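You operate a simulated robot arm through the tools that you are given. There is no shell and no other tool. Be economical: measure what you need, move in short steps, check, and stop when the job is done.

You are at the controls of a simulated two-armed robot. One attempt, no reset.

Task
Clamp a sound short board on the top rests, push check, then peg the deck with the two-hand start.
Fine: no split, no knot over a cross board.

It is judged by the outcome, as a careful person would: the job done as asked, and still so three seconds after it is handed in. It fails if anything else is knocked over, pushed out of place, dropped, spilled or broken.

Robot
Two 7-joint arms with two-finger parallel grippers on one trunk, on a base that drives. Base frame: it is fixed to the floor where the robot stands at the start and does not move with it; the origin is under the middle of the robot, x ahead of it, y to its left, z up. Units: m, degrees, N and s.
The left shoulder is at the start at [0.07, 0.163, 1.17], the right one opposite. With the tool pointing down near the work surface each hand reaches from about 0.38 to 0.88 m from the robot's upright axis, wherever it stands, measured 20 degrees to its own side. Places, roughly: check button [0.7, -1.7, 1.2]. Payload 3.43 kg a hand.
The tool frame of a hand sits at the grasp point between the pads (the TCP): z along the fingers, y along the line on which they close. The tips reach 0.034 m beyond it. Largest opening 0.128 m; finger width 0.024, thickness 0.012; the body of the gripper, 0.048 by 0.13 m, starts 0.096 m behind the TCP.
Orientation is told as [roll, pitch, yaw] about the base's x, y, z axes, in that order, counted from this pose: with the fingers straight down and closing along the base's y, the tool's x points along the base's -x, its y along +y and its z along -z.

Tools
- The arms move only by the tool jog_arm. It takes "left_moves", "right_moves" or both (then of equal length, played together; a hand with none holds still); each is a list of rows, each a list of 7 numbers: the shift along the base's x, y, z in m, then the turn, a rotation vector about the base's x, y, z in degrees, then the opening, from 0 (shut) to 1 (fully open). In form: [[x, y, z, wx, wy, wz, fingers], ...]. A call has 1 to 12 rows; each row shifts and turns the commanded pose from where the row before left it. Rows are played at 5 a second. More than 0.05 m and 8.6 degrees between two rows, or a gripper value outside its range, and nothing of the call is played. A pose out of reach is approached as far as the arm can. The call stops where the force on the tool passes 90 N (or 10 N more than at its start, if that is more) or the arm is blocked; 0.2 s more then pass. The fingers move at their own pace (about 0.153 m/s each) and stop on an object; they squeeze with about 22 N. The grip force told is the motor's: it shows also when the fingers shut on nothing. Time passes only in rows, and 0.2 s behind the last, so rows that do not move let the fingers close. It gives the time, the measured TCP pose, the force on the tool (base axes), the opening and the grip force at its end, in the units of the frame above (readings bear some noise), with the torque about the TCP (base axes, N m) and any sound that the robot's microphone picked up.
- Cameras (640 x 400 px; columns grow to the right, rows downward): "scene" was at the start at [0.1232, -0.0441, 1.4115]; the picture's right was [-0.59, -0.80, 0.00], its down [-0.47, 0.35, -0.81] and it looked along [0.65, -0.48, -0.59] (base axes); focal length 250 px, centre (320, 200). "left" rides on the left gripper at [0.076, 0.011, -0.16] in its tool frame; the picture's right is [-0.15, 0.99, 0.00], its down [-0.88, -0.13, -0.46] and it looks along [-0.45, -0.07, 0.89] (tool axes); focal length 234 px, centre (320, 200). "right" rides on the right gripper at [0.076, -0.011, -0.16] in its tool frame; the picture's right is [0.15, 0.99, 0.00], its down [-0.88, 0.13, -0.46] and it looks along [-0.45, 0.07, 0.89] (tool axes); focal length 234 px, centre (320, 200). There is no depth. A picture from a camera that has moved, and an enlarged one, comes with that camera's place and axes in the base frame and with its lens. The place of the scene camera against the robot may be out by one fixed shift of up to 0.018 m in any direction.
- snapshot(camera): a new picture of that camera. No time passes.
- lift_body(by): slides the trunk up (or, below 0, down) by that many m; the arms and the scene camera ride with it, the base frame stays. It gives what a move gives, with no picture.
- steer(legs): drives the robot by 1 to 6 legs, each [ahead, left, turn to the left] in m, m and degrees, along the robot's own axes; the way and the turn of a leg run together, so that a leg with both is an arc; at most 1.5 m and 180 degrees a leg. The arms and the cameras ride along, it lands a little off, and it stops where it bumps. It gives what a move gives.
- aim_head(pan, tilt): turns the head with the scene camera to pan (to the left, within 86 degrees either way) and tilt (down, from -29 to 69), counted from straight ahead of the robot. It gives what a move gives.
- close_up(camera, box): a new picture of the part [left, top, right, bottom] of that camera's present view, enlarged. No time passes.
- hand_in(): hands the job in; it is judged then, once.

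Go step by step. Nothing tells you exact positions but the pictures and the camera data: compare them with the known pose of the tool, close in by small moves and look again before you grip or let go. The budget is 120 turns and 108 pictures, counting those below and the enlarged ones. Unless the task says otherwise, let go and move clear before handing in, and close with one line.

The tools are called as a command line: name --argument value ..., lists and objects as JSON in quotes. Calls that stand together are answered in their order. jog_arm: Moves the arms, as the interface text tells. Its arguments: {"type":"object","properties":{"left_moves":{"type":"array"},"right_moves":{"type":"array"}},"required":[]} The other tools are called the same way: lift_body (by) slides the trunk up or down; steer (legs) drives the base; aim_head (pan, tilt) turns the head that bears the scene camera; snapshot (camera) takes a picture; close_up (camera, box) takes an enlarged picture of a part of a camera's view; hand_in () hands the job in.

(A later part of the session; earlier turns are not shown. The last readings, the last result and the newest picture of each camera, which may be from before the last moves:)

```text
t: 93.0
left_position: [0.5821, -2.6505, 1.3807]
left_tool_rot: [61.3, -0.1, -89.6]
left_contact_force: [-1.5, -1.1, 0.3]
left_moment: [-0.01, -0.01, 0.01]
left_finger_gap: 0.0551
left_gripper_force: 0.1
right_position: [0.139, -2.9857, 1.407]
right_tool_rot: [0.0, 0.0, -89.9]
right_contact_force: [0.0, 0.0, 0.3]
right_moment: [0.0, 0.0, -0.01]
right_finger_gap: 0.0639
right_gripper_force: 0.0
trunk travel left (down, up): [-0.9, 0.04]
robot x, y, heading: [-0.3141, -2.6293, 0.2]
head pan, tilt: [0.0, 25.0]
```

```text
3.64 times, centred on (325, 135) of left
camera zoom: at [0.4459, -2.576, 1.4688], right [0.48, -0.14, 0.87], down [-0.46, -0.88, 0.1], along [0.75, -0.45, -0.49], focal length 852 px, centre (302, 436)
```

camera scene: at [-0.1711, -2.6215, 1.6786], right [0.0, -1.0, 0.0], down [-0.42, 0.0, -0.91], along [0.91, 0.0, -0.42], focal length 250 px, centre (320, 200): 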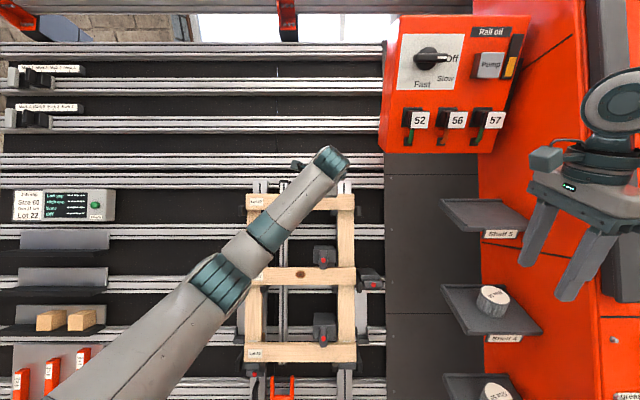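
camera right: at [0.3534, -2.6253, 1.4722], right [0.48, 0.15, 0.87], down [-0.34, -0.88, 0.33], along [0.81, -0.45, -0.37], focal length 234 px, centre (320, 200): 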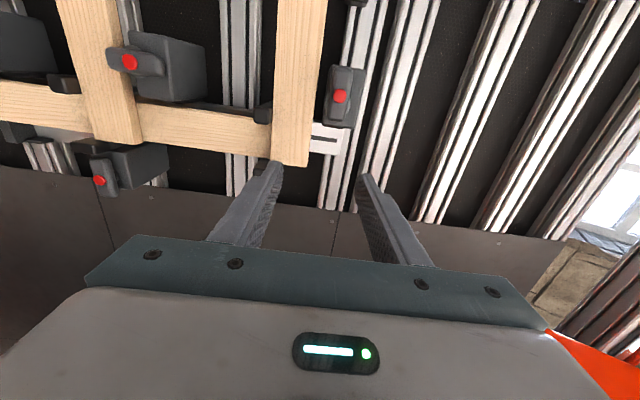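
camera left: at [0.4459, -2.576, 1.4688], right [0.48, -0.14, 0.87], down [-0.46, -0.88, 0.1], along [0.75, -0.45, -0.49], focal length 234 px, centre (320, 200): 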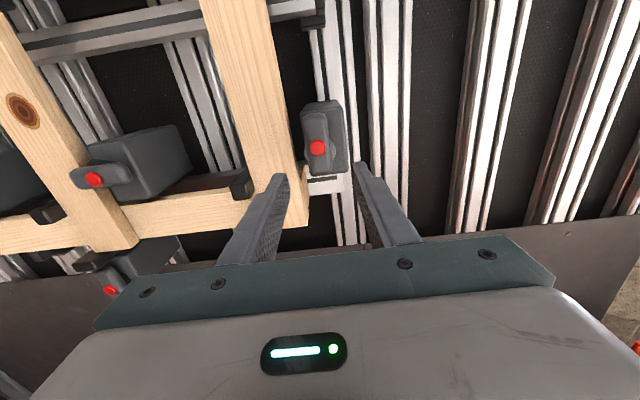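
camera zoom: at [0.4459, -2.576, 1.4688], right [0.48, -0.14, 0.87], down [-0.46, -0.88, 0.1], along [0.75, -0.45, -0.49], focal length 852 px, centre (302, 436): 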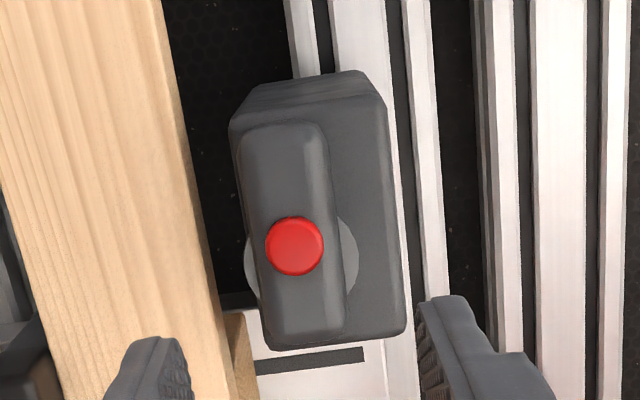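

The lever pivot disc sits ~1 cm to the right of the cap, so the long arm (now pointing left) should swing down over the board. I advance so the fingers straddle the lever at the pivot.

jog_arm --left_moves '[[0.0263, 0, -0.0146, 0, 0, 0, 0.43], [0.0263, 0, -0.0146, 0, 0, 0, 0.43], [0.0131, 0, -0.0073, 0, 0, 0, 0.43], [0.007, 0, -0.0039, 0, 0, 0, 0.43]]'

snapshot --camera "left"

```text
t: 94.0
left_position: [0.6552, -2.6504, 1.3396]
left_tool_rot: [61.2, 0.0, -89.7]
left_contact_force: [-1.1, 0.6, 0.8]
left_moment: [0.04, 0.07, -0.04]
left_finger_gap: 0.0549
left_gripper_force: 0.2
right_position: [0.1382, -2.9865, 1.4081]
right_tool_rot: [0.0, 0.0, -89.8]
right_contact_force: [-1.4, 0.3, -0.2]
right_moment: [-0.03, 0.01, -0.01]
right_finger_gap: 0.0637
right_gripper_force: 0.0
trunk travel left (down, up): [-0.9, 0.04]
robot x, y, heading: [-0.3173, -2.6305, 0.3]
head pan, tilt: [0.0, 25.0]
```

```text
36 pictures are left
camera left: at [0.5201, -2.5755, 1.4273], right [0.48, -0.14, 0.87], down [-0.46, -0.88, 0.1], along [0.75, -0.45, -0.49], focal length 234 px, centre (320, 200)
```

left: 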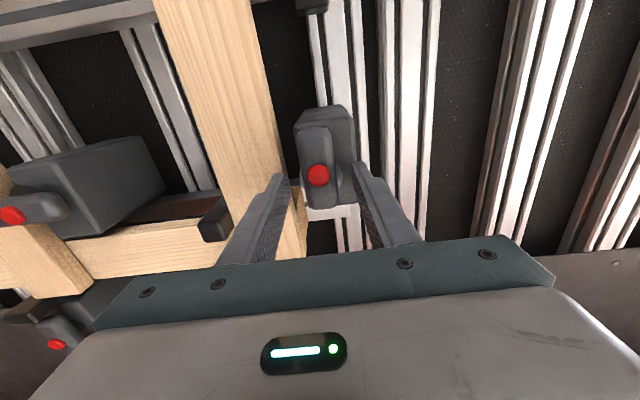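

The cap is where predicted and the fingers straddle the lever. Close onto it.

jog_arm --left_moves '[[0, 0, 0, 0, 0, 0, 0.3], [0, 0, 0, 0, 0, 0, 0.15], [0, 0, 0, 0, 0, 0, 0.1], [0, 0, 0, 0, 0, 0, 0.1]]'

close_up --camera "left" --box '[230, 80, 410, 260]'

```text
t: 95.0
left_position: [0.6546, -2.6499, 1.3407]
left_tool_rot: [61.3, 0.0, -89.7]
left_contact_force: [-0.7, 0.4, -0.8]
left_moment: [0.09, -0.78, -0.21]
left_finger_gap: 0.028
left_gripper_force: 45.2
right_position: [0.1363, -2.9868, 1.407]
right_tool_rot: [0.1, 0.0, -90.0]
right_contact_force: [0.2, 0.2, 0.1]
right_moment: [0.0, -0.01, -0.01]
right_finger_gap: 0.0644
right_gripper_force: 0.1
trunk travel left (down, up): [-0.9, 0.04]
robot x, y, heading: [-0.3125, -2.6267, 0.3]
head pan, tilt: [0.0, 25.0]
```

```text
2.22 times, centred on (320, 170) of left
camera zoom: at [0.5195, -2.5754, 1.4279], right [0.48, -0.14, 0.87], down [-0.46, -0.88, 0.1], along [0.75, -0.45, -0.49], focal length 520 px, centre (320, 267)
```

zoom: 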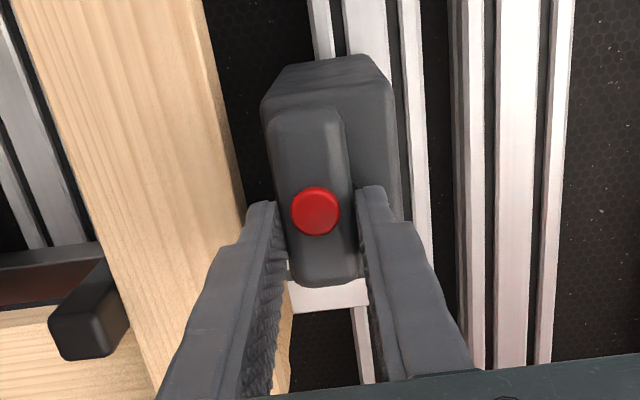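

Gripped (28 mm). I turn it counter-clockwise (as seen from the front), first ~24° to feel the resistance.

jog_arm --left_moves '[[0, 0, 0, -7.0, 0, 3.88, 0.1], [0, 0, 0, -7.0, 0, 3.88, 0.1], [0, 0, 0, -7.0, 0, 3.88, 0.1]]'

snapshot --camera "left"

```text
t: 95.8
left_position: [0.6545, -2.6502, 1.3409]
left_tool_rot: [59.0, -20.7, -77.5]
left_contact_force: [-1.8, 1.9, 0.5]
left_moment: [2.16, -0.84, -2.29]
left_finger_gap: 0.0403
left_gripper_force: 44.8
right_position: [0.1376, -2.9867, 1.4085]
right_tool_rot: [0.0, 0.1, -89.8]
right_contact_force: [0.9, 0.6, 0.4]
right_moment: [0.03, -0.05, 0.0]
right_finger_gap: 0.064
right_gripper_force: 0.0
trunk travel left (down, up): [-0.9, 0.04]
robot x, y, heading: [-0.3178, -2.6292, 0.4]
head pan, tilt: [0.0, 25.0]
```

```text
34 pictures are left
camera left: at [0.5046, -2.5779, 1.4004], right [0.46, 0.27, 0.84], down [-0.28, -0.86, 0.43], along [0.84, -0.43, -0.32], focal length 234 px, centre (320, 200)
```

left: 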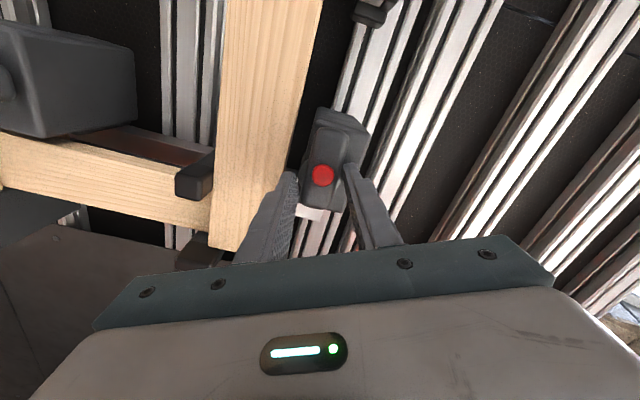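

The lever isn't turning this way (the fingers are being pried open at ~3 N m), so I stop and turn back to the start angle.

jog_arm --left_moves '[[0, 0, 0, 7.0, 0, -3.88, 0.1], [0, 0, 0, 7.0, 0, -3.88, 0.1], [0, 0, 0, 7.0, 0, -3.88, 0.1], [0, 0, 0, 7.0, 0, -3.88, 0.1]]'

close_up --camera "left" --box '[230, 80, 410, 260]'

```text
t: 96.8
left_position: [0.6537, -2.6498, 1.3392]
left_tool_rot: [60.9, 7.0, -93.6]
left_contact_force: [-5.0, -1.4, -4.0]
left_moment: [0.55, -0.84, 1.23]
left_finger_gap: 0.028
left_gripper_force: 44.9
right_position: [0.1374, -2.9871, 1.4081]
right_tool_rot: [0.0, 0.0, -90.0]
right_contact_force: [-0.6, -0.4, -1.1]
right_moment: [-0.01, 0.02, 0.01]
right_finger_gap: 0.064
right_gripper_force: 0.2
trunk travel left (down, up): [-0.9, 0.04]
robot x, y, heading: [-0.3164, -2.6331, 0.2]
head pan, tilt: [0.0, 25.0]
```

```text
2.22 times, centred on (320, 170) of left
camera zoom: at [0.5245, -2.5779, 1.436], right [0.46, -0.28, 0.84], down [-0.52, -0.86, 0.0], along [0.72, -0.43, -0.54], focal length 520 px, centre (320, 267)
```

zoom: 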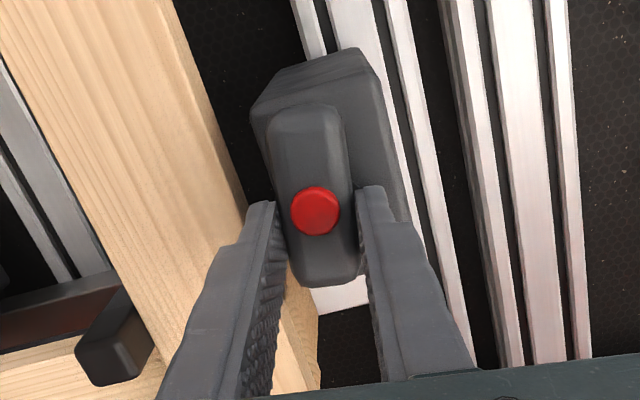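

The lever turns freely the other way (clockwise seen from the front); it followed 8° already. I keep turning that way in steps.

jog_arm --left_moves '[[0, 0, 0, 7.0, 0, -3.88, 0.1], [0, 0, 0, 7.0, 0, -3.88, 0.1], [0, 0, 0, 7.0, 0, -3.88, 0.1]]'

close_up --camera "left" --box '[230, 80, 410, 260]'

```text
t: 97.6
left_position: [0.6539, -2.6495, 1.3366]
left_tool_rot: [56.8, 27.6, -106.5]
left_contact_force: [-25.3, 2.9, -25.3]
left_moment: [0.03, -0.57, 0.81]
left_finger_gap: 0.028
left_gripper_force: 45.3
right_position: [0.1364, -2.9874, 1.4089]
right_tool_rot: [0.1, 0.0, -89.8]
right_contact_force: [0.3, -0.8, -0.8]
right_moment: [0.02, -0.02, 0.01]
right_finger_gap: 0.0643
right_gripper_force: 0.1
trunk travel left (down, up): [-0.9, 0.04]
robot x, y, heading: [-0.3169, -2.6267, -0.1]
head pan, tilt: [0.0, 25.0]
```

```text
2.22 times, centred on (320, 170) of left
camera zoom: at [0.537, -2.5907, 1.4577], right [0.37, -0.65, 0.67], down [-0.68, -0.68, -0.28], along [0.64, -0.34, -0.69], focal length 520 px, centre (320, 267)
```

zoom: 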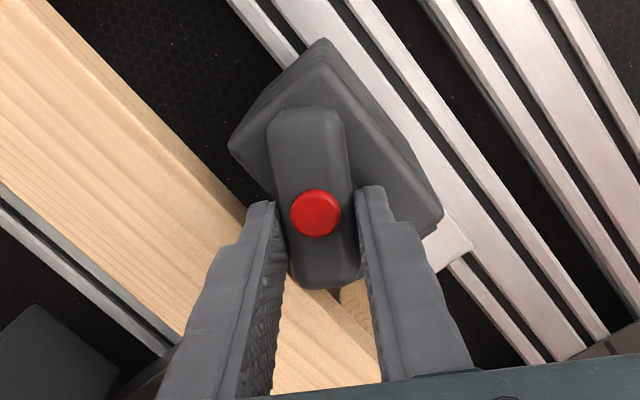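

It's turning well; the sideways load shows the pivot is at the red cap (1 cm left of my grip), so I follow that arc while turning on.

jog_arm --left_moves '[[-0.0022, 0.0014, -0.0039, 0, 0, 0, 0.1], [-0.0005, 0.0007, -0.0009, 7.0, 0, -3.88, 0.1], [-0.0004, 0.0009, -0.0008, 7.0, 0, -3.88, 0.1], [-0.0004, 0.001, -0.0007, 7.0, 0, -3.88, 0.1]]'

```text
t: 98.6
left_position: [0.6514, -2.6452, 1.3337]
left_tool_rot: [45.8, 46.7, -125.3]
left_contact_force: [-12.6, 3.5, -13.7]
left_moment: [0.15, -0.53, 0.4]
left_finger_gap: 0.0278
left_gripper_force: 45.3
right_position: [0.138, -2.9867, 1.4074]
right_tool_rot: [0.0, -0.1, -90.0]
right_contact_force: [-0.4, -0.1, 0.0]
right_moment: [0.02, 0.03, -0.02]
right_finger_gap: 0.0637
right_gripper_force: 0.1
trunk travel left (down, up): [-0.9, 0.04]
robot x, y, heading: [-0.3148, -2.6259, -0.3]
head pan, tilt: [0.0, 25.0]
```

jog_arm --left_moves '[[-0.0012, 0.0011, -0.0022, 7.0, 0, -3.88, 0.1], [-0.0003, 0.0011, -0.0005, 7.0, 0, -3.88, 0.1], [-0.0002, 0.0012, -0.0003, 7.0, 0, -3.88, 0.1], [0, 0.0013, -0.0001, 7.0, 0, -3.88, 0.1]]'

snapshot --camera "left"

close_up --camera "scene" --box '[230, 160, 390, 260]'

```text
t: 99.6
left_position: [0.6503, -2.6412, 1.3322]
left_tool_rot: [4.0, 61.4, -175.7]
left_contact_force: [6.6, 3.6, 5.1]
left_moment: [0.38, -0.39, 0.62]
left_finger_gap: 0.0276
left_gripper_force: 45.5
right_position: [0.139, -2.9864, 1.4083]
right_tool_rot: [0.0, 0.0, -89.8]
right_contact_force: [-0.3, 0.1, 0.4]
right_moment: [-0.01, 0.0, -0.01]
right_finger_gap: 0.064
right_gripper_force: 0.1
trunk travel left (down, up): [-0.9, 0.04]
robot x, y, heading: [-0.3175, -2.6315, -0.1]
head pan, tilt: [0.0, 25.0]
```

```text
31 pictures are left
camera left: at [0.5464, -2.6483, 1.4759], right [-0.06, -0.99, -0.1], down [-0.82, 0.1, -0.56], along [0.57, 0.05, -0.82], focal length 234 px, centre (320, 200)
```

left: 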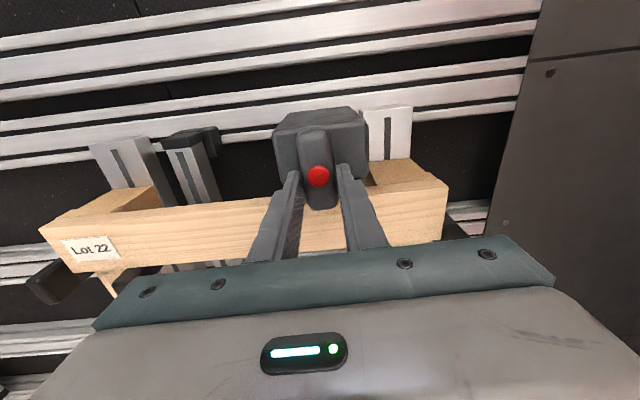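

```text
4.00 times, centred on (310, 210) of scene
camera zoom: at [-0.1703, -2.6204, 1.6787], right [0.0, -1.0, 0.0], down [-0.42, 0.0, -0.91], along [0.91, 0.0, -0.42], focal length 1001 px, centre (360, 160)
```

zoom: 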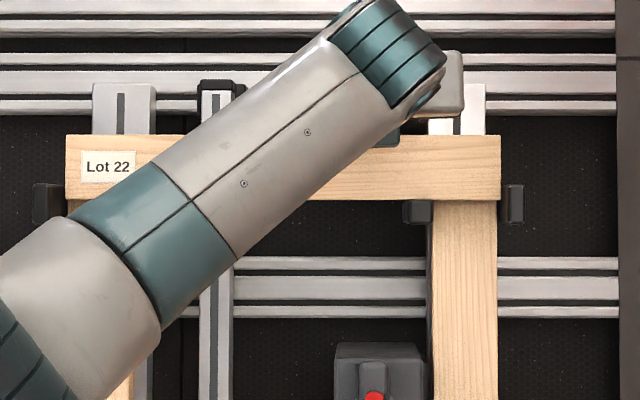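

The lever is now vertical over the board. I give the last few degrees to its stop, then open and back off to check.

jog_arm --left_moves '[[0, 0.0004, 0, 4.4, 0, -2.4, 0.1], [0, 0, 0, 0, 0, 0, 0.1]]'

jog_arm --left_moves '[[0, 0, 0, 0, 0, 0, 0.4], [0, 0, 0, 0, 0, 0, 0.4], [-0.0175, 0, 0.0097, 0, 0, 0, 0.4], [-0.026, 0, 0.0145, 0, 0, 0, 0.4], [-0.035, 0, 0.019, 0, 0, 0, 0.4], [-0.035, 0.02, 0.019, 0, 0, 0, 0.4], [-0.02, 0.045, 0.0, 0, 0, 0, 0.4], [-0.01, 0.048, 0.0, 0, 0, 0, 0.4], [-0.01, 0.048, 0.0, 0, 0, 0, 0.4], [0, 0.049, 0.0, 0, 0, 0, 0.4]]'

close_up --camera "scene" --box '[230, 160, 390, 260]'

```text
t: 100.2
left_position: [0.65, -2.6396, 1.332]
left_tool_rot: [-4.9, 61.4, 174.1]
left_contact_force: [10.9, 4.8, 11.8]
left_moment: [-1.09, 0.2, 1.13]
left_finger_gap: 0.0285
left_gripper_force: 45.2
right_position: [0.1395, -2.9852, 1.408]
right_tool_rot: [0.0, 0.0, -89.9]
right_contact_force: [-0.1, 0.1, 0.2]
right_moment: [0.01, 0.0, 0.02]
right_finger_gap: 0.064
right_gripper_force: 0.1
trunk travel left (down, up): [-0.9, 0.04]
robot x, y, heading: [-0.3193, -2.627, -0.1]
head pan, tilt: [0.0, 25.0]
```

```text
t: 102.4
left_position: [0.4954, -2.4293, 1.3925]
left_tool_rot: [-4.7, 61.2, 174.3]
left_contact_force: [-0.2, -0.6, -0.2]
left_moment: [0.03, -0.04, -0.02]
left_finger_gap: 0.0515
left_gripper_force: 0.1
right_position: [0.1373, -2.9845, 1.4089]
right_tool_rot: [0.0, -0.1, -89.9]
right_contact_force: [-0.2, 0.2, 0.6]
right_moment: [-0.02, 0.0, -0.02]
right_finger_gap: 0.0639
right_gripper_force: 0.1
trunk travel left (down, up): [-0.9, 0.04]
robot x, y, heading: [-0.3152, -2.6277, -0.0]
head pan, tilt: [0.0, 25.0]
```

```text
4.00 times, centred on (310, 210) of scene
camera zoom: at [-0.172, -2.6181, 1.6787], right [0.0, -1.0, 0.0], down [-0.42, 0.0, -0.91], along [0.91, 0.0, -0.42], focal length 1001 px, centre (360, 160)
```

zoom: 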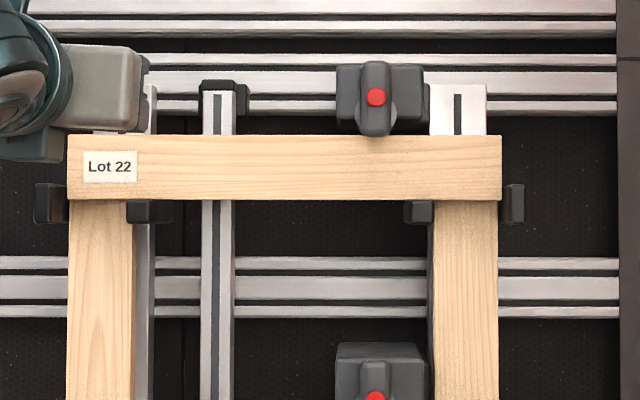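

The lever matches the closed clamp below and the board is held. Now I unwind both wrists to neutral before driving to the check button.

jog_arm --left_moves '[[-0.02, 0.01, 0, -7.0, 0, 3.88, 0.2], [-0.02, 0.01, 0, -7.0, 0, 3.88, 0], [-0.02, 0.01, 0, -7.0, 0, 3.88, 0], [-0.02, 0, 0, -7.0, 0, 3.88, 0], [-0.02, 0, 0, -7.0, 0, 3.88, 0], [0, 0, 0, -7.0, 0, 3.88, 0], [0, 0, 0, -7.0, 0, 3.88, 0], [0, 0, 0, -7.0, 0, 3.88, 0], [0, 0, 0, -7.0, 0, 3.88, 0], [0, 0, 0, -7.0, 0, 3.88, 0], [0, 0, 0, -7.0, 0, 3.88, 0]]' --right_moves '[[0, 0, 0, 0, 0, 8.2, 0], [0, 0, 0, 0, 0, 8.2, 0], [0, 0, 0, 0, 0, 8.2, 0], [0, 0, 0, 0, 0, 8.2, 0], [0, 0, 0, 0, 0, 8.2, 0], [0, 0, 0, 0, 0, 8.2, 0], [0, 0, 0, 0, 0, 8.2, 0], [0, 0, 0, 0, 0, 8.2, 0], [0, 0, 0, 0, 0, 8.2, 0], [0, 0, 0, 0, 0, 8.2, 0], [0, 0, 0, 0, 0, 8.0, 0]]'

jog_arm --left_moves '[[0, 0, 0, -7.0, 0, 3.88, 0], [0, 0, 0, -7.0, 0, 3.88, 0], [0, 0, 0, -7.0, 0, 3.88, 0], [0, 0, 0, -7.0, 0, 3.88, 0], [0, 0, 0, -7.0, 0, 3.88, 0], [0, 0, 0, -7.0, 0, 3.88, 0], [0, 0, 0, -7.0, 0, 3.88, 0], [0, 0, 0, -7.0, 0, 3.88, 0], [0, 0, 0, -7.0, 0, 3.88, 0], [0, 0, 0, -7.0, 0, 3.88, 0], [0, 0, 0, -7.0, 0, 3.88, 0], [0, 0, 0, -7.0, 0, 3.88, 0]]' --right_moves '[[0.01, 0, 0, 0, -5.1, 0, 0], [0.01, 0, 0, 0, -5.1, 0, 0], [0.01, 0, 0, 0, -5.1, 0, 0], [0.01, 0, 0, 0, -5.1, 0, 0], [0.01, 0, 0, 0, -5.1, 0, 0], [0.01, 0, 0, 0, -5.1, 0, 0], [0.01, 0, 0, 0, -5.1, 0, 0], [0.01, 0, 0, 0, -5.1, 0, 0], [0.01, 0, 0, 0, -5.1, 0, 0], [0.01, 0, 0, 0, -5.1, 0, 0], [0.01, 0, 0, 0, -5.1, 0, 0], [0.01, 0, 0, 0, -5.1, 0, 0]]'

```text
t: 104.8
left_position: [0.3973, -2.4011, 1.3929]
left_tool_rot: [61.0, 4.4, -92.1]
left_contact_force: [-0.4, -0.5, 1.0]
left_moment: [0.02, 0.01, 0.0]
left_finger_gap: 0.0001
left_gripper_force: 22.1
right_position: [0.1377, -2.9858, 1.4072]
right_tool_rot: [0.0, -0.1, 0.3]
right_contact_force: [0.6, -0.6, 0.1]
right_moment: [0.0, 0.03, 0.02]
right_finger_gap: 0.0
right_gripper_force: 22.0
trunk travel left (down, up): [-0.9, 0.04]
robot x, y, heading: [-0.3184, -2.6286, 0.2]
head pan, tilt: [0.0, 25.0]
```

```text
t: 107.4
left_position: [0.3961, -2.4025, 1.3928]
left_tool_rot: [-2.1, -60.7, 2.7]
left_contact_force: [0.0, 0.0, -0.3]
left_moment: [-0.01, 0.0, 0.01]
left_finger_gap: 0.0002
left_gripper_force: 21.8
right_position: [0.2595, -2.9883, 1.408]
right_tool_rot: [-0.1, -61.2, 0.2]
right_contact_force: [0.2, 0.3, -0.3]
right_moment: [-0.02, -0.03, -0.03]
right_finger_gap: 0.0
right_gripper_force: 22.0
trunk travel left (down, up): [-0.9, 0.04]
robot x, y, heading: [-0.3179, -2.6299, 0.3]
head pan, tilt: [0.0, 25.0]
```

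Both hands are closed and pointing forward. Drive left to the check panel.

steer --legs '[[-0.03, 1.1, 0]]'

snapshot --camera "scene"

snapshot --camera "right"

```text
t: 113.0
left_position: [0.3737, -1.3276, 1.3936]
left_tool_rot: [-1.8, -60.7, 1.8]
left_contact_force: [0.6, 0.3, -0.9]
left_moment: [0.0, -0.01, 0.03]
left_finger_gap: 0.0001
left_gripper_force: 22.3
right_position: [0.2284, -1.9119, 1.4076]
right_tool_rot: [-0.2, -61.1, -0.3]
right_contact_force: [0.7, 0.3, -0.2]
right_moment: [-0.03, -0.06, 0.0]
right_finger_gap: 0.0
right_gripper_force: 21.8
trunk travel left (down, up): [-0.9, 0.04]
robot x, y, heading: [-0.3402, -1.5414, -0.4]
head pan, tilt: [0.0, 25.0]
```

```text
28 pictures are left
camera scene: at [-0.197, -1.5418, 1.6785], right [-0.01, -1.0, 0.0], down [-0.42, 0.0, -0.91], along [0.91, -0.01, -0.42], focal length 250 px, centre (320, 200)
```

scene: 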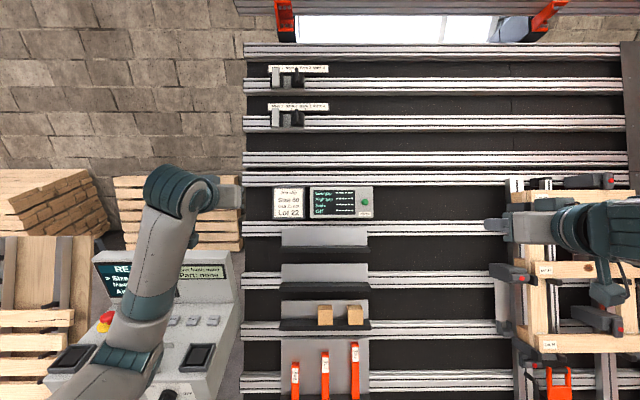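

```text
27 pictures are left
camera right: at [0.0519, -1.9205, 1.4173], right [-0.06, 0.99, -0.13], down [0.03, 0.13, 0.99], along [1.0, 0.06, -0.03], focal length 234 px, centre (320, 200)
```

right: 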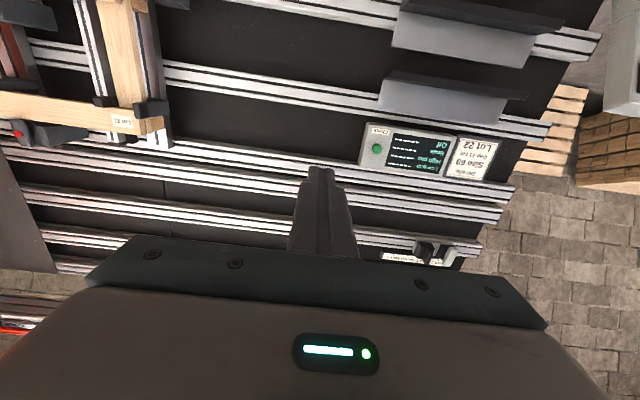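

The green check button triangulates to (0.709, -1.737, 1.231). I bring the right fingertips to ~5 cm off it.

jog_arm --right_moves '[[0.0407, 0.0175, -0.0136, 0, 0, 0, 0], [0.0407, 0.0175, -0.0136, 0, 0, 0, 0], [0.0407, 0.0175, -0.0136, 0, 0, 0, 0], [0.0407, 0.0175, -0.0136, 0, 0, 0, 0], [0.0407, 0.0175, -0.0136, 0, 0, 0, 0], [0.0407, 0.0175, -0.0136, 0, 0, 0, 0], [0.0407, 0.0175, -0.0136, 0, 0, 0, 0], [0.0407, 0.0175, -0.0136, 0, 0, 0, 0], [0.0407, 0.0175, -0.0136, 0, 0, 0, 0], [0.0407, 0.0175, -0.0136, 0, 0, 0, 0]]'

snapshot --camera "right"

```text
t: 115.2
left_position: [0.3741, -1.3272, 1.3934]
left_tool_rot: [-1.8, -60.6, 1.9]
left_contact_force: [0.0, -1.3, -0.7]
left_moment: [0.05, -0.02, -0.02]
left_finger_gap: 0.0001
left_gripper_force: 21.7
right_position: [0.5322, -1.8088, 1.3186]
right_tool_rot: [-0.2, -61.2, -0.3]
right_contact_force: [0.9, -0.1, -0.5]
right_moment: [0.0, 0.0, -0.01]
right_finger_gap: 0.0001
right_gripper_force: 22.0
right hand out of reach, approached as far as the arm can: row 7, 8, 9, 10
trunk travel left (down, up): [-0.9, 0.04]
robot x, y, heading: [-0.3454, -1.5469, -0.4]
head pan, tilt: [0.0, 25.0]
```

```text
26 pictures are left
camera right: at [0.3544, -1.8188, 1.3283], right [-0.06, 0.99, -0.13], down [0.03, 0.13, 0.99], along [1.0, 0.06, -0.03], focal length 234 px, centre (320, 200)
```

right: 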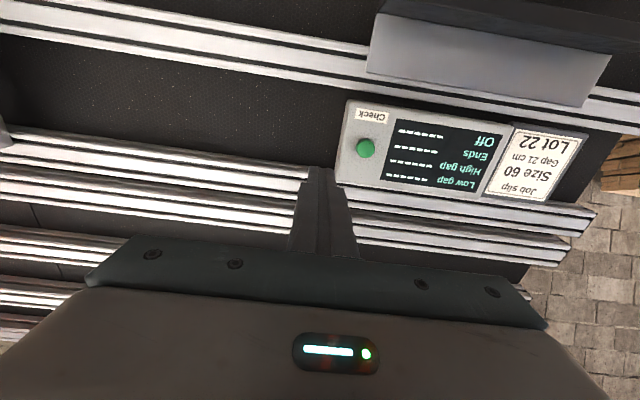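

The right arm is 10 cm short here, so I edge the base forward 0.1 m.

steer --legs '[[0.1, 0.0, 0]]'

```text
t: 116.3
left_position: [0.4674, -1.3279, 1.3956]
left_tool_rot: [-2.1, -60.9, 1.9]
left_contact_force: [0.4, 0.3, -0.5]
left_moment: [0.0, -0.02, 0.01]
left_finger_gap: 0.0001
left_gripper_force: 21.8
right_position: [0.6244, -1.8115, 1.3224]
right_tool_rot: [0.0, -61.4, -0.3]
right_contact_force: [0.5, -0.4, 0.2]
right_moment: [-0.04, -0.03, -0.05]
right_finger_gap: 0.0
right_gripper_force: 22.0
trunk travel left (down, up): [-0.9, 0.04]
robot x, y, heading: [-0.244, -1.5498, -0.3]
head pan, tilt: [0.0, 25.0]
```

jog_arm --right_moves '[[0.0, 0.0248, -0.0185, 0, 0, 0, 0], [0.0098, 0.0248, -0.0185, 0, 0, 0, 0], [0.0098, 0.0248, -0.0185, 0, 0, 0, 0]]'

snapshot --camera "right"

```text
t: 117.1
left_position: [0.475, -1.3275, 1.392]
left_tool_rot: [-1.9, -60.5, 1.8]
left_contact_force: [0.4, -0.6, -0.3]
left_moment: [-0.01, 0.01, -0.02]
left_finger_gap: 0.0
left_gripper_force: 22.0
right_position: [0.604, -1.7915, 1.2977]
right_tool_rot: [-0.1, -61.1, -0.4]
right_contact_force: [-0.2, -0.3, -0.6]
right_moment: [0.0, -0.01, -0.03]
right_finger_gap: 0.0001
right_gripper_force: 21.6
right hand out of reach, approached as far as the arm can: row 1, 2, 3
trunk travel left (down, up): [-0.9, 0.04]
robot x, y, heading: [-0.2411, -1.5497, -0.8]
head pan, tilt: [0.0, 25.0]
```

```text
25 pictures are left
camera right: at [0.427, -1.8006, 1.308], right [-0.06, 0.99, -0.13], down [0.03, 0.13, 0.99], along [1.0, 0.06, -0.04], focal length 234 px, centre (320, 200)
```

right: 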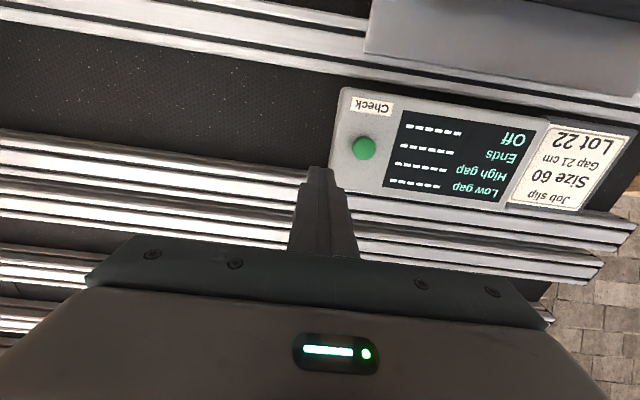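

The right wrist is at a limit in this attitude; the left hand with fingers turned 90° is proven to reach here. I pull the right hand back, turn the left hand, and shift the base right.

jog_arm --left_moves '[[-0.01, 0, 0, 7.0, 0, -3.88, 0], [-0.01, 0, 0, 7.0, 0, -3.88, 0], [-0.01, 0, 0, 7.0, 0, -3.88, 0], [0, 0, 0, 7.0, 0, -3.88, 0], [0, 0, 0, 7.0, 0, -3.88, 0], [0, 0, 0, 7.0, 0, -3.88, 0], [0, 0, 0, 7.0, 0, -3.88, 0], [0, 0, 0, 7.0, 0, -3.88, 0], [0, 0, 0, 7.0, 0, -3.88, 0], [0, 0, 0, 7.0, 0, -3.88, 0], [0, 0, 0, 7.0, 0, -3.88, 0]]' --right_moves '[[-0.03, -0.02, 0.01, 0, 0, 0, 0], [-0.03, -0.02, 0.01, 0, 0, 0, 0], [-0.03, -0.02, 0.01, 0, 0, 0, 0], [-0.03, -0.02, 0.01, 0, 0, 0, 0], [-0.03, -0.02, 0.01, 0, 0, 0, 0], [-0.03, 0, 0, 0, 5, 0, 0], [-0.03, 0, 0, 0, 5, 0, 0], [-0.03, 0, 0, 0, 5, 0, 0], [-0.03, 0, 0, 0, 5, 0, 0], [-0.03, 0, 0, 0, 5, 0, 0], [-0.03, 0, 0, 0, 5, 0, 0]]'

steer --legs '[[0.0, -0.19, 0.7]]'

```text
t: 119.5
left_position: [0.4408, -1.329, 1.3943]
left_tool_rot: [60.7, -2.2, -88.3]
left_contact_force: [-0.8, -0.2, -0.3]
left_moment: [-0.01, 0.0, -0.03]
left_finger_gap: 0.0
left_gripper_force: 21.6
right_position: [0.2677, -1.8913, 1.3535]
right_tool_rot: [-0.3, -31.2, -0.2]
right_contact_force: [-0.1, -0.7, 0.1]
right_moment: [0.0, -0.04, 0.0]
right_finger_gap: 0.0001
right_gripper_force: 21.8
trunk travel left (down, up): [-0.9, 0.04]
robot x, y, heading: [-0.2442, -1.551, -0.6]
head pan, tilt: [0.0, 25.0]
```

```text
t: 121.1
left_position: [0.4399, -1.505, 1.3932]
left_tool_rot: [60.5, -2.5, -87.6]
left_contact_force: [-0.3, 0.1, 0.3]
left_moment: [-0.03, 0.0, -0.02]
left_finger_gap: 0.0001
left_gripper_force: 21.7
right_position: [0.2733, -2.0704, 1.3526]
right_tool_rot: [-0.6, -31.2, 0.6]
right_contact_force: [-0.7, -1.4, -0.7]
right_moment: [-0.08, 0.02, -0.01]
right_finger_gap: 0.0
right_gripper_force: 22.0
trunk travel left (down, up): [-0.9, 0.04]
robot x, y, heading: [-0.2452, -1.7398, 0.2]
head pan, tilt: [0.0, 25.0]
```

jog_arm --left_moves '[[0, -0.045, -0.01, 0, 0, 0, 0], [0, -0.045, -0.01, 0, 0, 0, 0], [0.015, -0.045, -0.01, 0, 0, 0, 0], [0.025, -0.04, -0.015, 0, 0, 0, 0], [0.025, -0.04, -0.015, 0, 0, 0, 0], [0.04, -0.017, -0.02, 0, 0, 0, 0], [0.045, 0, -0.02, 0, 0, 0, 0], [0.045, 0, -0.021, 0, 0, 0, 0]]'

snapshot --camera "left"

```text
t: 122.9
left_position: [0.6326, -1.7402, 1.2708]
left_tool_rot: [60.7, -2.2, -87.6]
left_contact_force: [-0.2, -0.5, 0.4]
left_moment: [-0.01, 0.01, 0.02]
left_finger_gap: 0.0001
left_gripper_force: 22.7
right_position: [0.2749, -2.0747, 1.3507]
right_tool_rot: [-0.2, -31.3, 0.5]
right_contact_force: [-0.3, -0.1, 0.1]
right_moment: [0.01, 0.04, 0.01]
right_finger_gap: 0.0
right_gripper_force: 22.4
trunk travel left (down, up): [-0.9, 0.04]
robot x, y, heading: [-0.2422, -1.7402, 0.4]
head pan, tilt: [0.0, 25.0]
```

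```text
24 pictures are left
camera left: at [0.4955, -1.6662, 1.3567], right [0.49, -0.09, 0.87], down [-0.42, -0.89, 0.15], along [0.76, -0.44, -0.48], focal length 234 px, centre (320, 200)
```

left: 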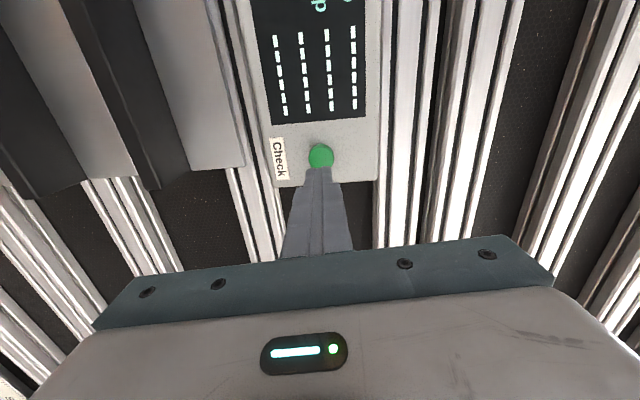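

The fingertip is lined up with the button. I advance 4.5 cm, then creep in until it clicks.

jog_arm --left_moves '[[0.0175, 0.001, -0.0097, 0, 0, 0, 0], [0.0131, 0.001, -0.0073, 0, 0, 0, 0], [0.0088, 0, -0.0049, 0, 0, 0, 0], [0.0044, 0, -0.0024, 0, 0, 0, 0], [0.0035, 0, -0.0019, 0, 0, 0, 0], [0.0035, 0, -0.0019, 0, 0, 0, 0]]'

close_up --camera "left" --box '[220, 0, 420, 200]'

```text
t: 124.3
left_position: [0.6815, -1.738, 1.2456]
left_tool_rot: [60.8, -2.4, -87.6]
left_contact_force: [-10.8, 2.3, 2.5]
left_moment: [0.0, 0.09, 0.09]
left_finger_gap: 0.0
left_gripper_force: 22.4
right_position: [0.2705, -2.0738, 1.3528]
right_tool_rot: [-0.5, -31.4, 0.7]
right_contact_force: [0.5, 0.3, 1.0]
right_moment: [0.0, 0.02, 0.01]
right_finger_gap: 0.0001
right_gripper_force: 22.2
trunk travel left (down, up): [-0.9, 0.04]
robot x, y, heading: [-0.2408, -1.7379, 0.1]
head pan, tilt: [0.0, 25.0]
```

```text
2.00 times, centred on (320, 100) of left
camera zoom: at [0.5449, -1.666, 1.3309], right [0.49, -0.09, 0.87], down [-0.42, -0.89, 0.15], along [0.76, -0.44, -0.47], focal length 468 px, centre (320, 400)
```

zoom: 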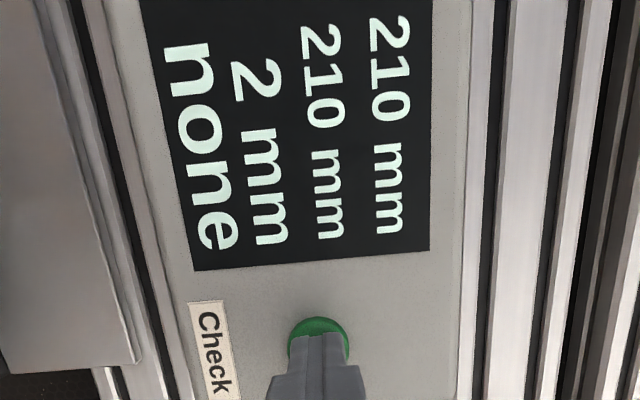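

Check reads Low gap 210 mm, High gap 210 mm, Ends 2 mm, Off none – all good. I back off and return the left hand to neutral.

jog_arm --left_moves '[[-0.0263, 0, 0.0146, 0, 0, 0, 0], [-0.0263, 0, 0.0146, 0, 0, 0, 0], [-0.04, 0, 0.02, -7.0, 0, 3.88, 0], [-0.04, 0.02, 0.02, -7.0, 0, 3.88, 0], [-0.03, 0.03, 0.01, -7.0, 0, 3.88, 0], [-0.02, 0.04, 0.01, -7.0, 0, 3.88, 0], [-0.02, 0.04, 0, -7.0, 0, 3.88, 0], [-0.01, 0.04, 0, -7.0, 0, 3.88, 0], [0, 0.03, 0, -7.0, 0, 3.88, 0], [0, 0, 0, -7.0, 0, 3.88, 0], [0, 0, 0, -7.0, 0, 3.88, 0], [0, 0, 0, -7.0, 0, 3.88, 0]]'

jog_arm --left_moves '[[-0.01, 0, 0, -6.8, 0, 3.77, 0], [-0.01, 0, 0, 0, 7.6, 0, 0], [-0.01, 0, 0, 0, 7.6, 0, 0], [-0.01, 0, 0, 0, 7.6, 0, 0], [-0.01, 0, 0, 0, 7.6, 0, 0], [0, 0, 0, 0, 7.6, 0, 0], [0, 0, 0, 0, 7.6, 0, 0], [0, 0, 0, 0, 7.6, 0, 0], [0, 0, 0, 0, 7.6, 0, 0]]' --right_moves '[[0, 0, 0, 0, 3.47, 0, 0], [0, 0, 0, 0, 3.47, 0, 0], [0, 0, 0, 0, 3.47, 0, 0], [0, 0, 0, 0, 3.47, 0, 0], [0, 0, 0, 0, 3.47, 0, 0], [0, 0, 0, 0, 3.47, 0, 0], [0, 0, 0, 0, 3.47, 0, 0], [0, 0, 0, 0, 3.47, 0, 0], [0, 0, 0, 0, 3.47, 0, 0]]'

steer --legs '[[-0.3, 0.3, 0], [0.0, 0.45, 0]]'

aim_head --pan 0 --tilt 35

snapshot --camera "scene"

```text
t: 126.9
left_position: [0.4721, -1.5404, 1.3334]
left_tool_rot: [11.1, -59.3, -13.0]
left_contact_force: [0.5, -0.5, -0.8]
left_moment: [0.01, 0.01, 0.04]
left_finger_gap: 0.0
left_gripper_force: 21.9
right_position: [0.2736, -2.0732, 1.3509]
right_tool_rot: [-0.4, -31.3, 0.6]
right_contact_force: [-0.3, -0.9, 0.0]
right_moment: [0.02, 0.02, 0.0]
right_finger_gap: 0.0001
right_gripper_force: 22.5
trunk travel left (down, up): [-0.9, 0.04]
robot x, y, heading: [-0.2452, -1.7351, 0.1]
head pan, tilt: [0.0, 25.0]
```

```text
t: 128.9
left_position: [0.5063, -1.4827, 1.2875]
left_tool_rot: [-0.2, 0.9, 1.0]
left_contact_force: [0.1, 0.4, -0.4]
left_moment: [-0.01, 0.01, 0.03]
left_finger_gap: 0.0
left_gripper_force: 22.2
left hand out of reach, approached as far as the arm can: row 3, 4, 5, 6, 7
right_position: [0.2743, -2.0738, 1.3508]
right_tool_rot: [0.0, 0.1, 0.4]
right_contact_force: [0.1, -0.6, -0.6]
right_moment: [0.03, -0.03, 0.02]
right_finger_gap: 0.0
right_gripper_force: 22.5
trunk travel left (down, up): [-0.9, 0.04]
robot x, y, heading: [-0.2446, -1.7367, 0.2]
head pan, tilt: [0.0, 25.0]
```

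```text
t: 133.8
left_position: [0.2105, -0.7424, 1.2888]
left_tool_rot: [-0.1, 0.7, 0.7]
left_contact_force: [0.6, 0.0, -0.6]
left_moment: [-0.02, 0.04, 0.0]
left_finger_gap: 0.0
left_gripper_force: 22.2
right_position: [-0.0264, -1.3337, 1.3502]
right_tool_rot: [0.0, 0.0, 0.0]
right_contact_force: [0.1, -0.6, -0.2]
right_moment: [0.01, 0.01, 0.02]
right_finger_gap: 0.0
right_gripper_force: 22.2
trunk travel left (down, up): [-0.9, 0.04]
robot x, y, heading: [-0.5348, -0.9913, -0.4]
head pan, tilt: [0.0, 25.0]
```

```text
t: 134.5
left_position: [0.2115, -0.7409, 1.2884]
left_tool_rot: [-0.4, 0.8, 0.6]
left_contact_force: [0.4, -0.5, 0.2]
left_moment: [0.0, 0.01, 0.0]
left_finger_gap: 0.0001
left_gripper_force: 22.0
right_position: [-0.0257, -1.332, 1.3507]
right_tool_rot: [-0.2, -0.1, 0.1]
right_contact_force: [-0.6, 0.0, -0.1]
right_moment: [0.0, -0.01, 0.01]
right_finger_gap: 0.0
right_gripper_force: 22.2
trunk travel left (down, up): [-0.9, 0.04]
robot x, y, heading: [-0.5409, -0.9958, -0.0]
head pan, tilt: [0.0, 35.0]
```

```text
22 pictures are left
camera scene: at [-0.398, -0.9847, 1.6628], right [0.0, -1.0, 0.0], down [-0.57, 0.0, -0.82], along [0.82, 0.0, -0.57], focal length 250 px, centre (320, 200)
```

scene: 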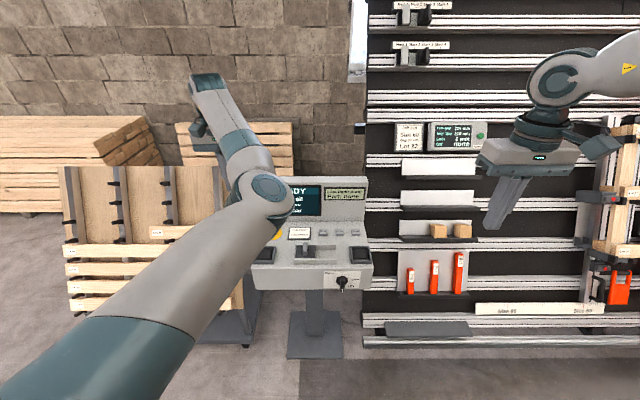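

The panel is back in view. I look at the console closely from the scene camera and the left hand camera to locate the two start pads and the drive switch.

close_up --camera "scene" --box '[240, 170, 380, 300]'

snapshot --camera "left"

snapshot --camera "right"

```text
3.08 times, centred on (310, 235) of scene
camera zoom: at [-0.398, -0.9847, 1.6628], right [0.0, -1.0, 0.0], down [-0.57, 0.0, -0.82], along [0.82, 0.0, -0.57], focal length 770 px, centre (351, 92)
```

zoom: 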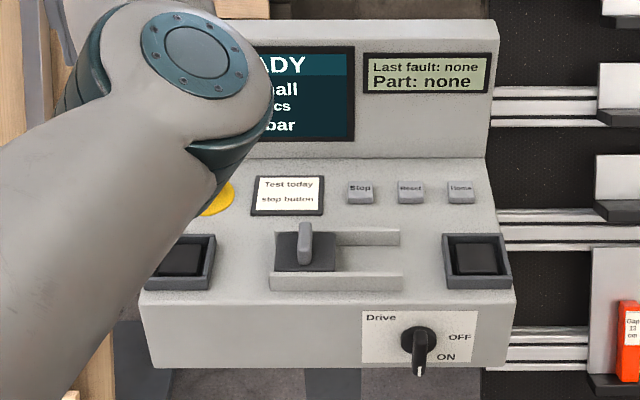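

```text
20 pictures are left
camera left: at [0.1363, -0.7299, 1.4498], right [0.14, 0.99, -0.01], down [0.89, -0.12, 0.44], along [0.44, -0.07, -0.9], focal length 234 px, centre (320, 200)
```

left: 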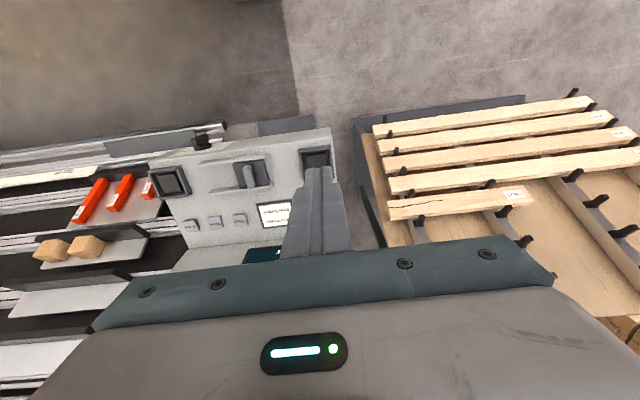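

```text
19 pictures are left
camera right: at [-0.1016, -1.3421, 1.51], right [-0.15, 0.99, 0.0], down [0.88, 0.13, 0.46], along [0.45, 0.07, -0.89], focal length 234 px, centre (320, 200)
```

right: 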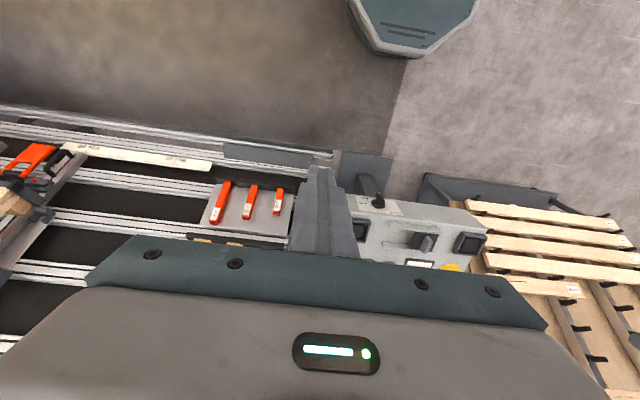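

Drive switch is ON and the screen says READY. The pads are at about L (0.298, -0.770, 0.895) and R (0.303, -1.152, 0.891); I set the hands to that spacing, drive up, and lower the trunk.

jog_arm --left_moves '[[-0.034, -0.0107, 0, 0, 0, 0, 0], [-0.034, -0.0107, 0, 0, 0, 0, 0], [-0.034, -0.0107, 0, 0, 0, 0, 0], [-0.034, -0.0107, 0, 0, 0, 0, 0], [-0.034, -0.0107, 0, 0, 0, 0, 0], [-0.034, -0.0107, 0, 0, 0, 0, 0]]' --right_moves '[[0.0063, 0.0242, -0.01, 0, 0, 0, 0], [0.0063, 0.0242, -0.01, 0, 0, 0, 0], [0.0063, 0.0242, -0.01, 0, 0, 0, 0], [0.0063, 0.0242, -0.01, 0, 0, 0, 0], [0.0063, 0.0242, -0.01, 0, 0, 0, 0], [0.0063, 0.0242, -0.01, 0, 0, 0, 0]]'

steer --legs '[[0.29, 0.035, 0]]'

lift_body --by -0.25

snapshot --camera "left"

snapshot --camera "right"

```text
t: 135.9
left_position: [0.1789, -0.7083, 1.2812]
left_tool_rot: [-0.3, 0.8, 0.5]
left_contact_force: [0.3, 0.2, 0.7]
left_moment: [0.01, 0.02, -0.01]
left_finger_gap: 0.0
left_gripper_force: 22.2
left hand out of reach, approached as far as the arm can: row 1, 2, 3, 4, 5, 6
right_position: [0.0127, -1.1838, 1.2915]
right_tool_rot: [-0.1, 0.0, 0.1]
right_contact_force: [0.4, 0.2, -0.5]
right_moment: [0.02, 0.02, 0.03]
right_finger_gap: 0.0
right_gripper_force: 21.7
trunk travel left (down, up): [-0.9, 0.04]
robot x, y, heading: [-0.5379, -0.9914, -0.3]
head pan, tilt: [0.0, 35.0]
```

```text
t: 137.9
left_position: [0.4632, -0.6744, 1.2832]
left_tool_rot: [-0.3, 0.6, 0.5]
left_contact_force: [0.0, -0.7, 1.1]
left_moment: [0.03, -0.04, 0.05]
left_finger_gap: 0.0001
left_gripper_force: 21.8
right_position: [0.2979, -1.1495, 1.2927]
right_tool_rot: [-0.1, -0.1, -0.1]
right_contact_force: [0.1, 0.3, 0.4]
right_moment: [0.0, -0.02, 0.0]
right_finger_gap: 0.0001
right_gripper_force: 22.1
trunk travel left (down, up): [-0.9, 0.04]
robot x, y, heading: [-0.2546, -0.9579, -0.3]
head pan, tilt: [0.0, 35.0]
```

```text
t: 140.5
left_position: [0.4658, -0.6735, 1.0321]
left_tool_rot: [-0.3, 0.7, 0.6]
left_contact_force: [0.0, 0.1, 0.3]
left_moment: [0.02, 0.01, -0.04]
left_finger_gap: 0.0
left_gripper_force: 22.2
right_position: [0.2992, -1.1503, 1.0428]
right_tool_rot: [-0.2, 0.0, 0.0]
right_contact_force: [-1.3, -0.1, -0.2]
right_moment: [-0.03, 0.02, 0.01]
right_finger_gap: 0.0002
right_gripper_force: 21.9
trunk travel left (down, up): [-0.65, 0.29]
robot x, y, heading: [-0.2539, -0.9587, -0.2]
head pan, tilt: [0.0, 35.0]
```

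```text
18 pictures are left
camera left: at [0.3908, -0.662, 1.1932], right [0.14, 0.99, -0.01], down [0.89, -0.12, 0.45], along [0.44, -0.07, -0.9], focal length 234 px, centre (320, 200)
```

left: 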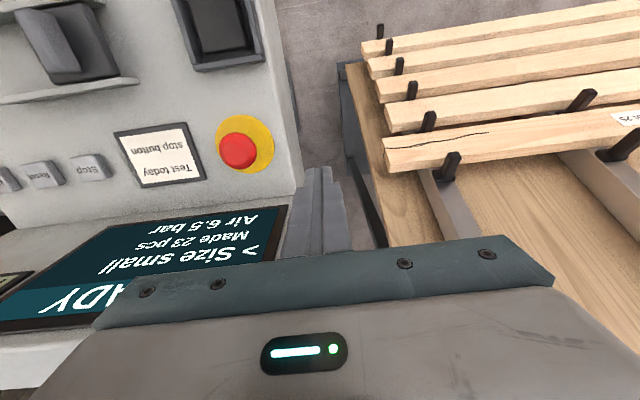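

```text
17 pictures are left
camera right: at [0.2237, -1.1609, 1.2009], right [-0.15, 0.99, 0.0], down [0.88, 0.13, 0.46], along [0.45, 0.07, -0.89], focal length 234 px, centre (320, 200)
```

right: 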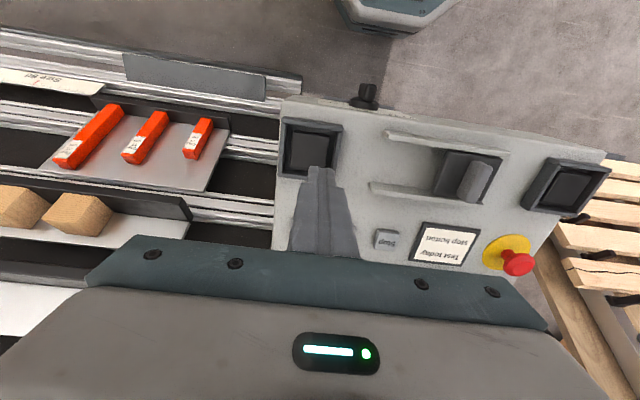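

The left hand ended further forward than intended (reach limit), clear but between console and rack. I raise it and bring it back over the left pad, with a small correction for the right.

jog_arm --left_moves '[[0, 0, 0.045, 0, 0, 0, 0], [0, 0, 0.045, 0, 0, 0, 0], [-0.038, -0.0245, 0, 0, 0, 0, 0], [-0.038, -0.0245, 0, 0, 0, 0, 0], [-0.038, -0.0245, 0, 0, 0, 0, 0], [-0.038, -0.0245, 0, 0, 0, 0, 0]]' --right_moves '[[0, 0, 0, 0, 0, 0, 0], [0, 0, 0, 0, 0, 0, 0], [0, 0, 0, 0, 0, 0, 0], [0, 0, 0, 0, 0, 0, 0], [0.006, -0.004, 0, 0, 0, 0, 0], [0.005, -0.003, 0, 0, 0, 0, 0]]'

snapshot --camera "left"

```text
t: 141.9
left_position: [0.4661, -0.6738, 1.1228]
left_tool_rot: [-0.3, 0.8, 0.5]
left_contact_force: [-0.2, -0.3, -0.6]
left_moment: [-0.02, -0.01, -0.03]
left_finger_gap: 0.0
left_gripper_force: 21.7
left hand out of reach, approached as far as the arm can: row 3, 4, 5, 6
right_position: [0.3117, -1.1578, 1.0417]
right_tool_rot: [-0.1, 0.0, 0.1]
right_contact_force: [0.5, 0.5, -0.6]
right_moment: [-0.02, -0.02, 0.02]
right_finger_gap: 0.0001
right_gripper_force: 22.1
trunk travel left (down, up): [-0.65, 0.29]
robot x, y, heading: [-0.2487, -0.9538, -0.4]
head pan, tilt: [0.0, 35.0]
```

```text
16 pictures are left
camera left: at [0.3916, -0.6622, 1.2842], right [0.14, 0.99, -0.01], down [0.89, -0.12, 0.44], along [0.44, -0.07, -0.9], focal length 234 px, centre (320, 200)
```

left: 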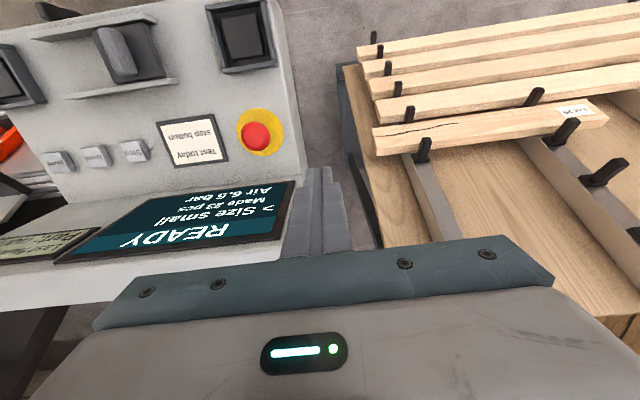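

The left arm is stuck in an awkward joint branch. The finger yaw doesn't matter for pressing, so I raise the hand, yaw it to relieve the limit, then retry pulling it back.

jog_arm --left_moves '[[0, 0, 0.04, 0, 0, 0, 0], [0, 0, 0.03, 0, 0, 0, 0], [0, 0, 0, 0, 0, -8.5, 0], [0, 0, 0, 0, 0, -8.5, 0], [0, 0, 0, 0, 0, -8.5, 0], [0, 0, 0, 0, 0, -8.5, 0], [0, 0, 0, 0, 0, -8.5, 0], [-0.03, 0, 0, 0, 0, 0, 0], [-0.03, 0, 0, 0, 0, 0, 0], [-0.03, 0, 0, 0, 0, 0, 0]]'

```text
t: 144.1
left_position: [0.4471, -0.6715, 1.1931]
left_tool_rot: [-0.3, 0.7, -42.0]
left_contact_force: [0.2, 0.4, 0.2]
left_moment: [0.03, -0.04, -0.02]
left_finger_gap: 0.0
left_gripper_force: 21.6
left hand out of reach, approached as far as the arm can: row 8, 9, 10
right_position: [0.3112, -1.1574, 1.0422]
right_tool_rot: [0.0, 0.0, -0.1]
right_contact_force: [0.7, -0.6, 0.7]
right_moment: [0.0, -0.01, -0.02]
right_finger_gap: 0.0001
right_gripper_force: 21.8
trunk travel left (down, up): [-0.65, 0.29]
robot x, y, heading: [-0.2523, -0.9612, -0.4]
head pan, tilt: [0.0, 35.0]
```

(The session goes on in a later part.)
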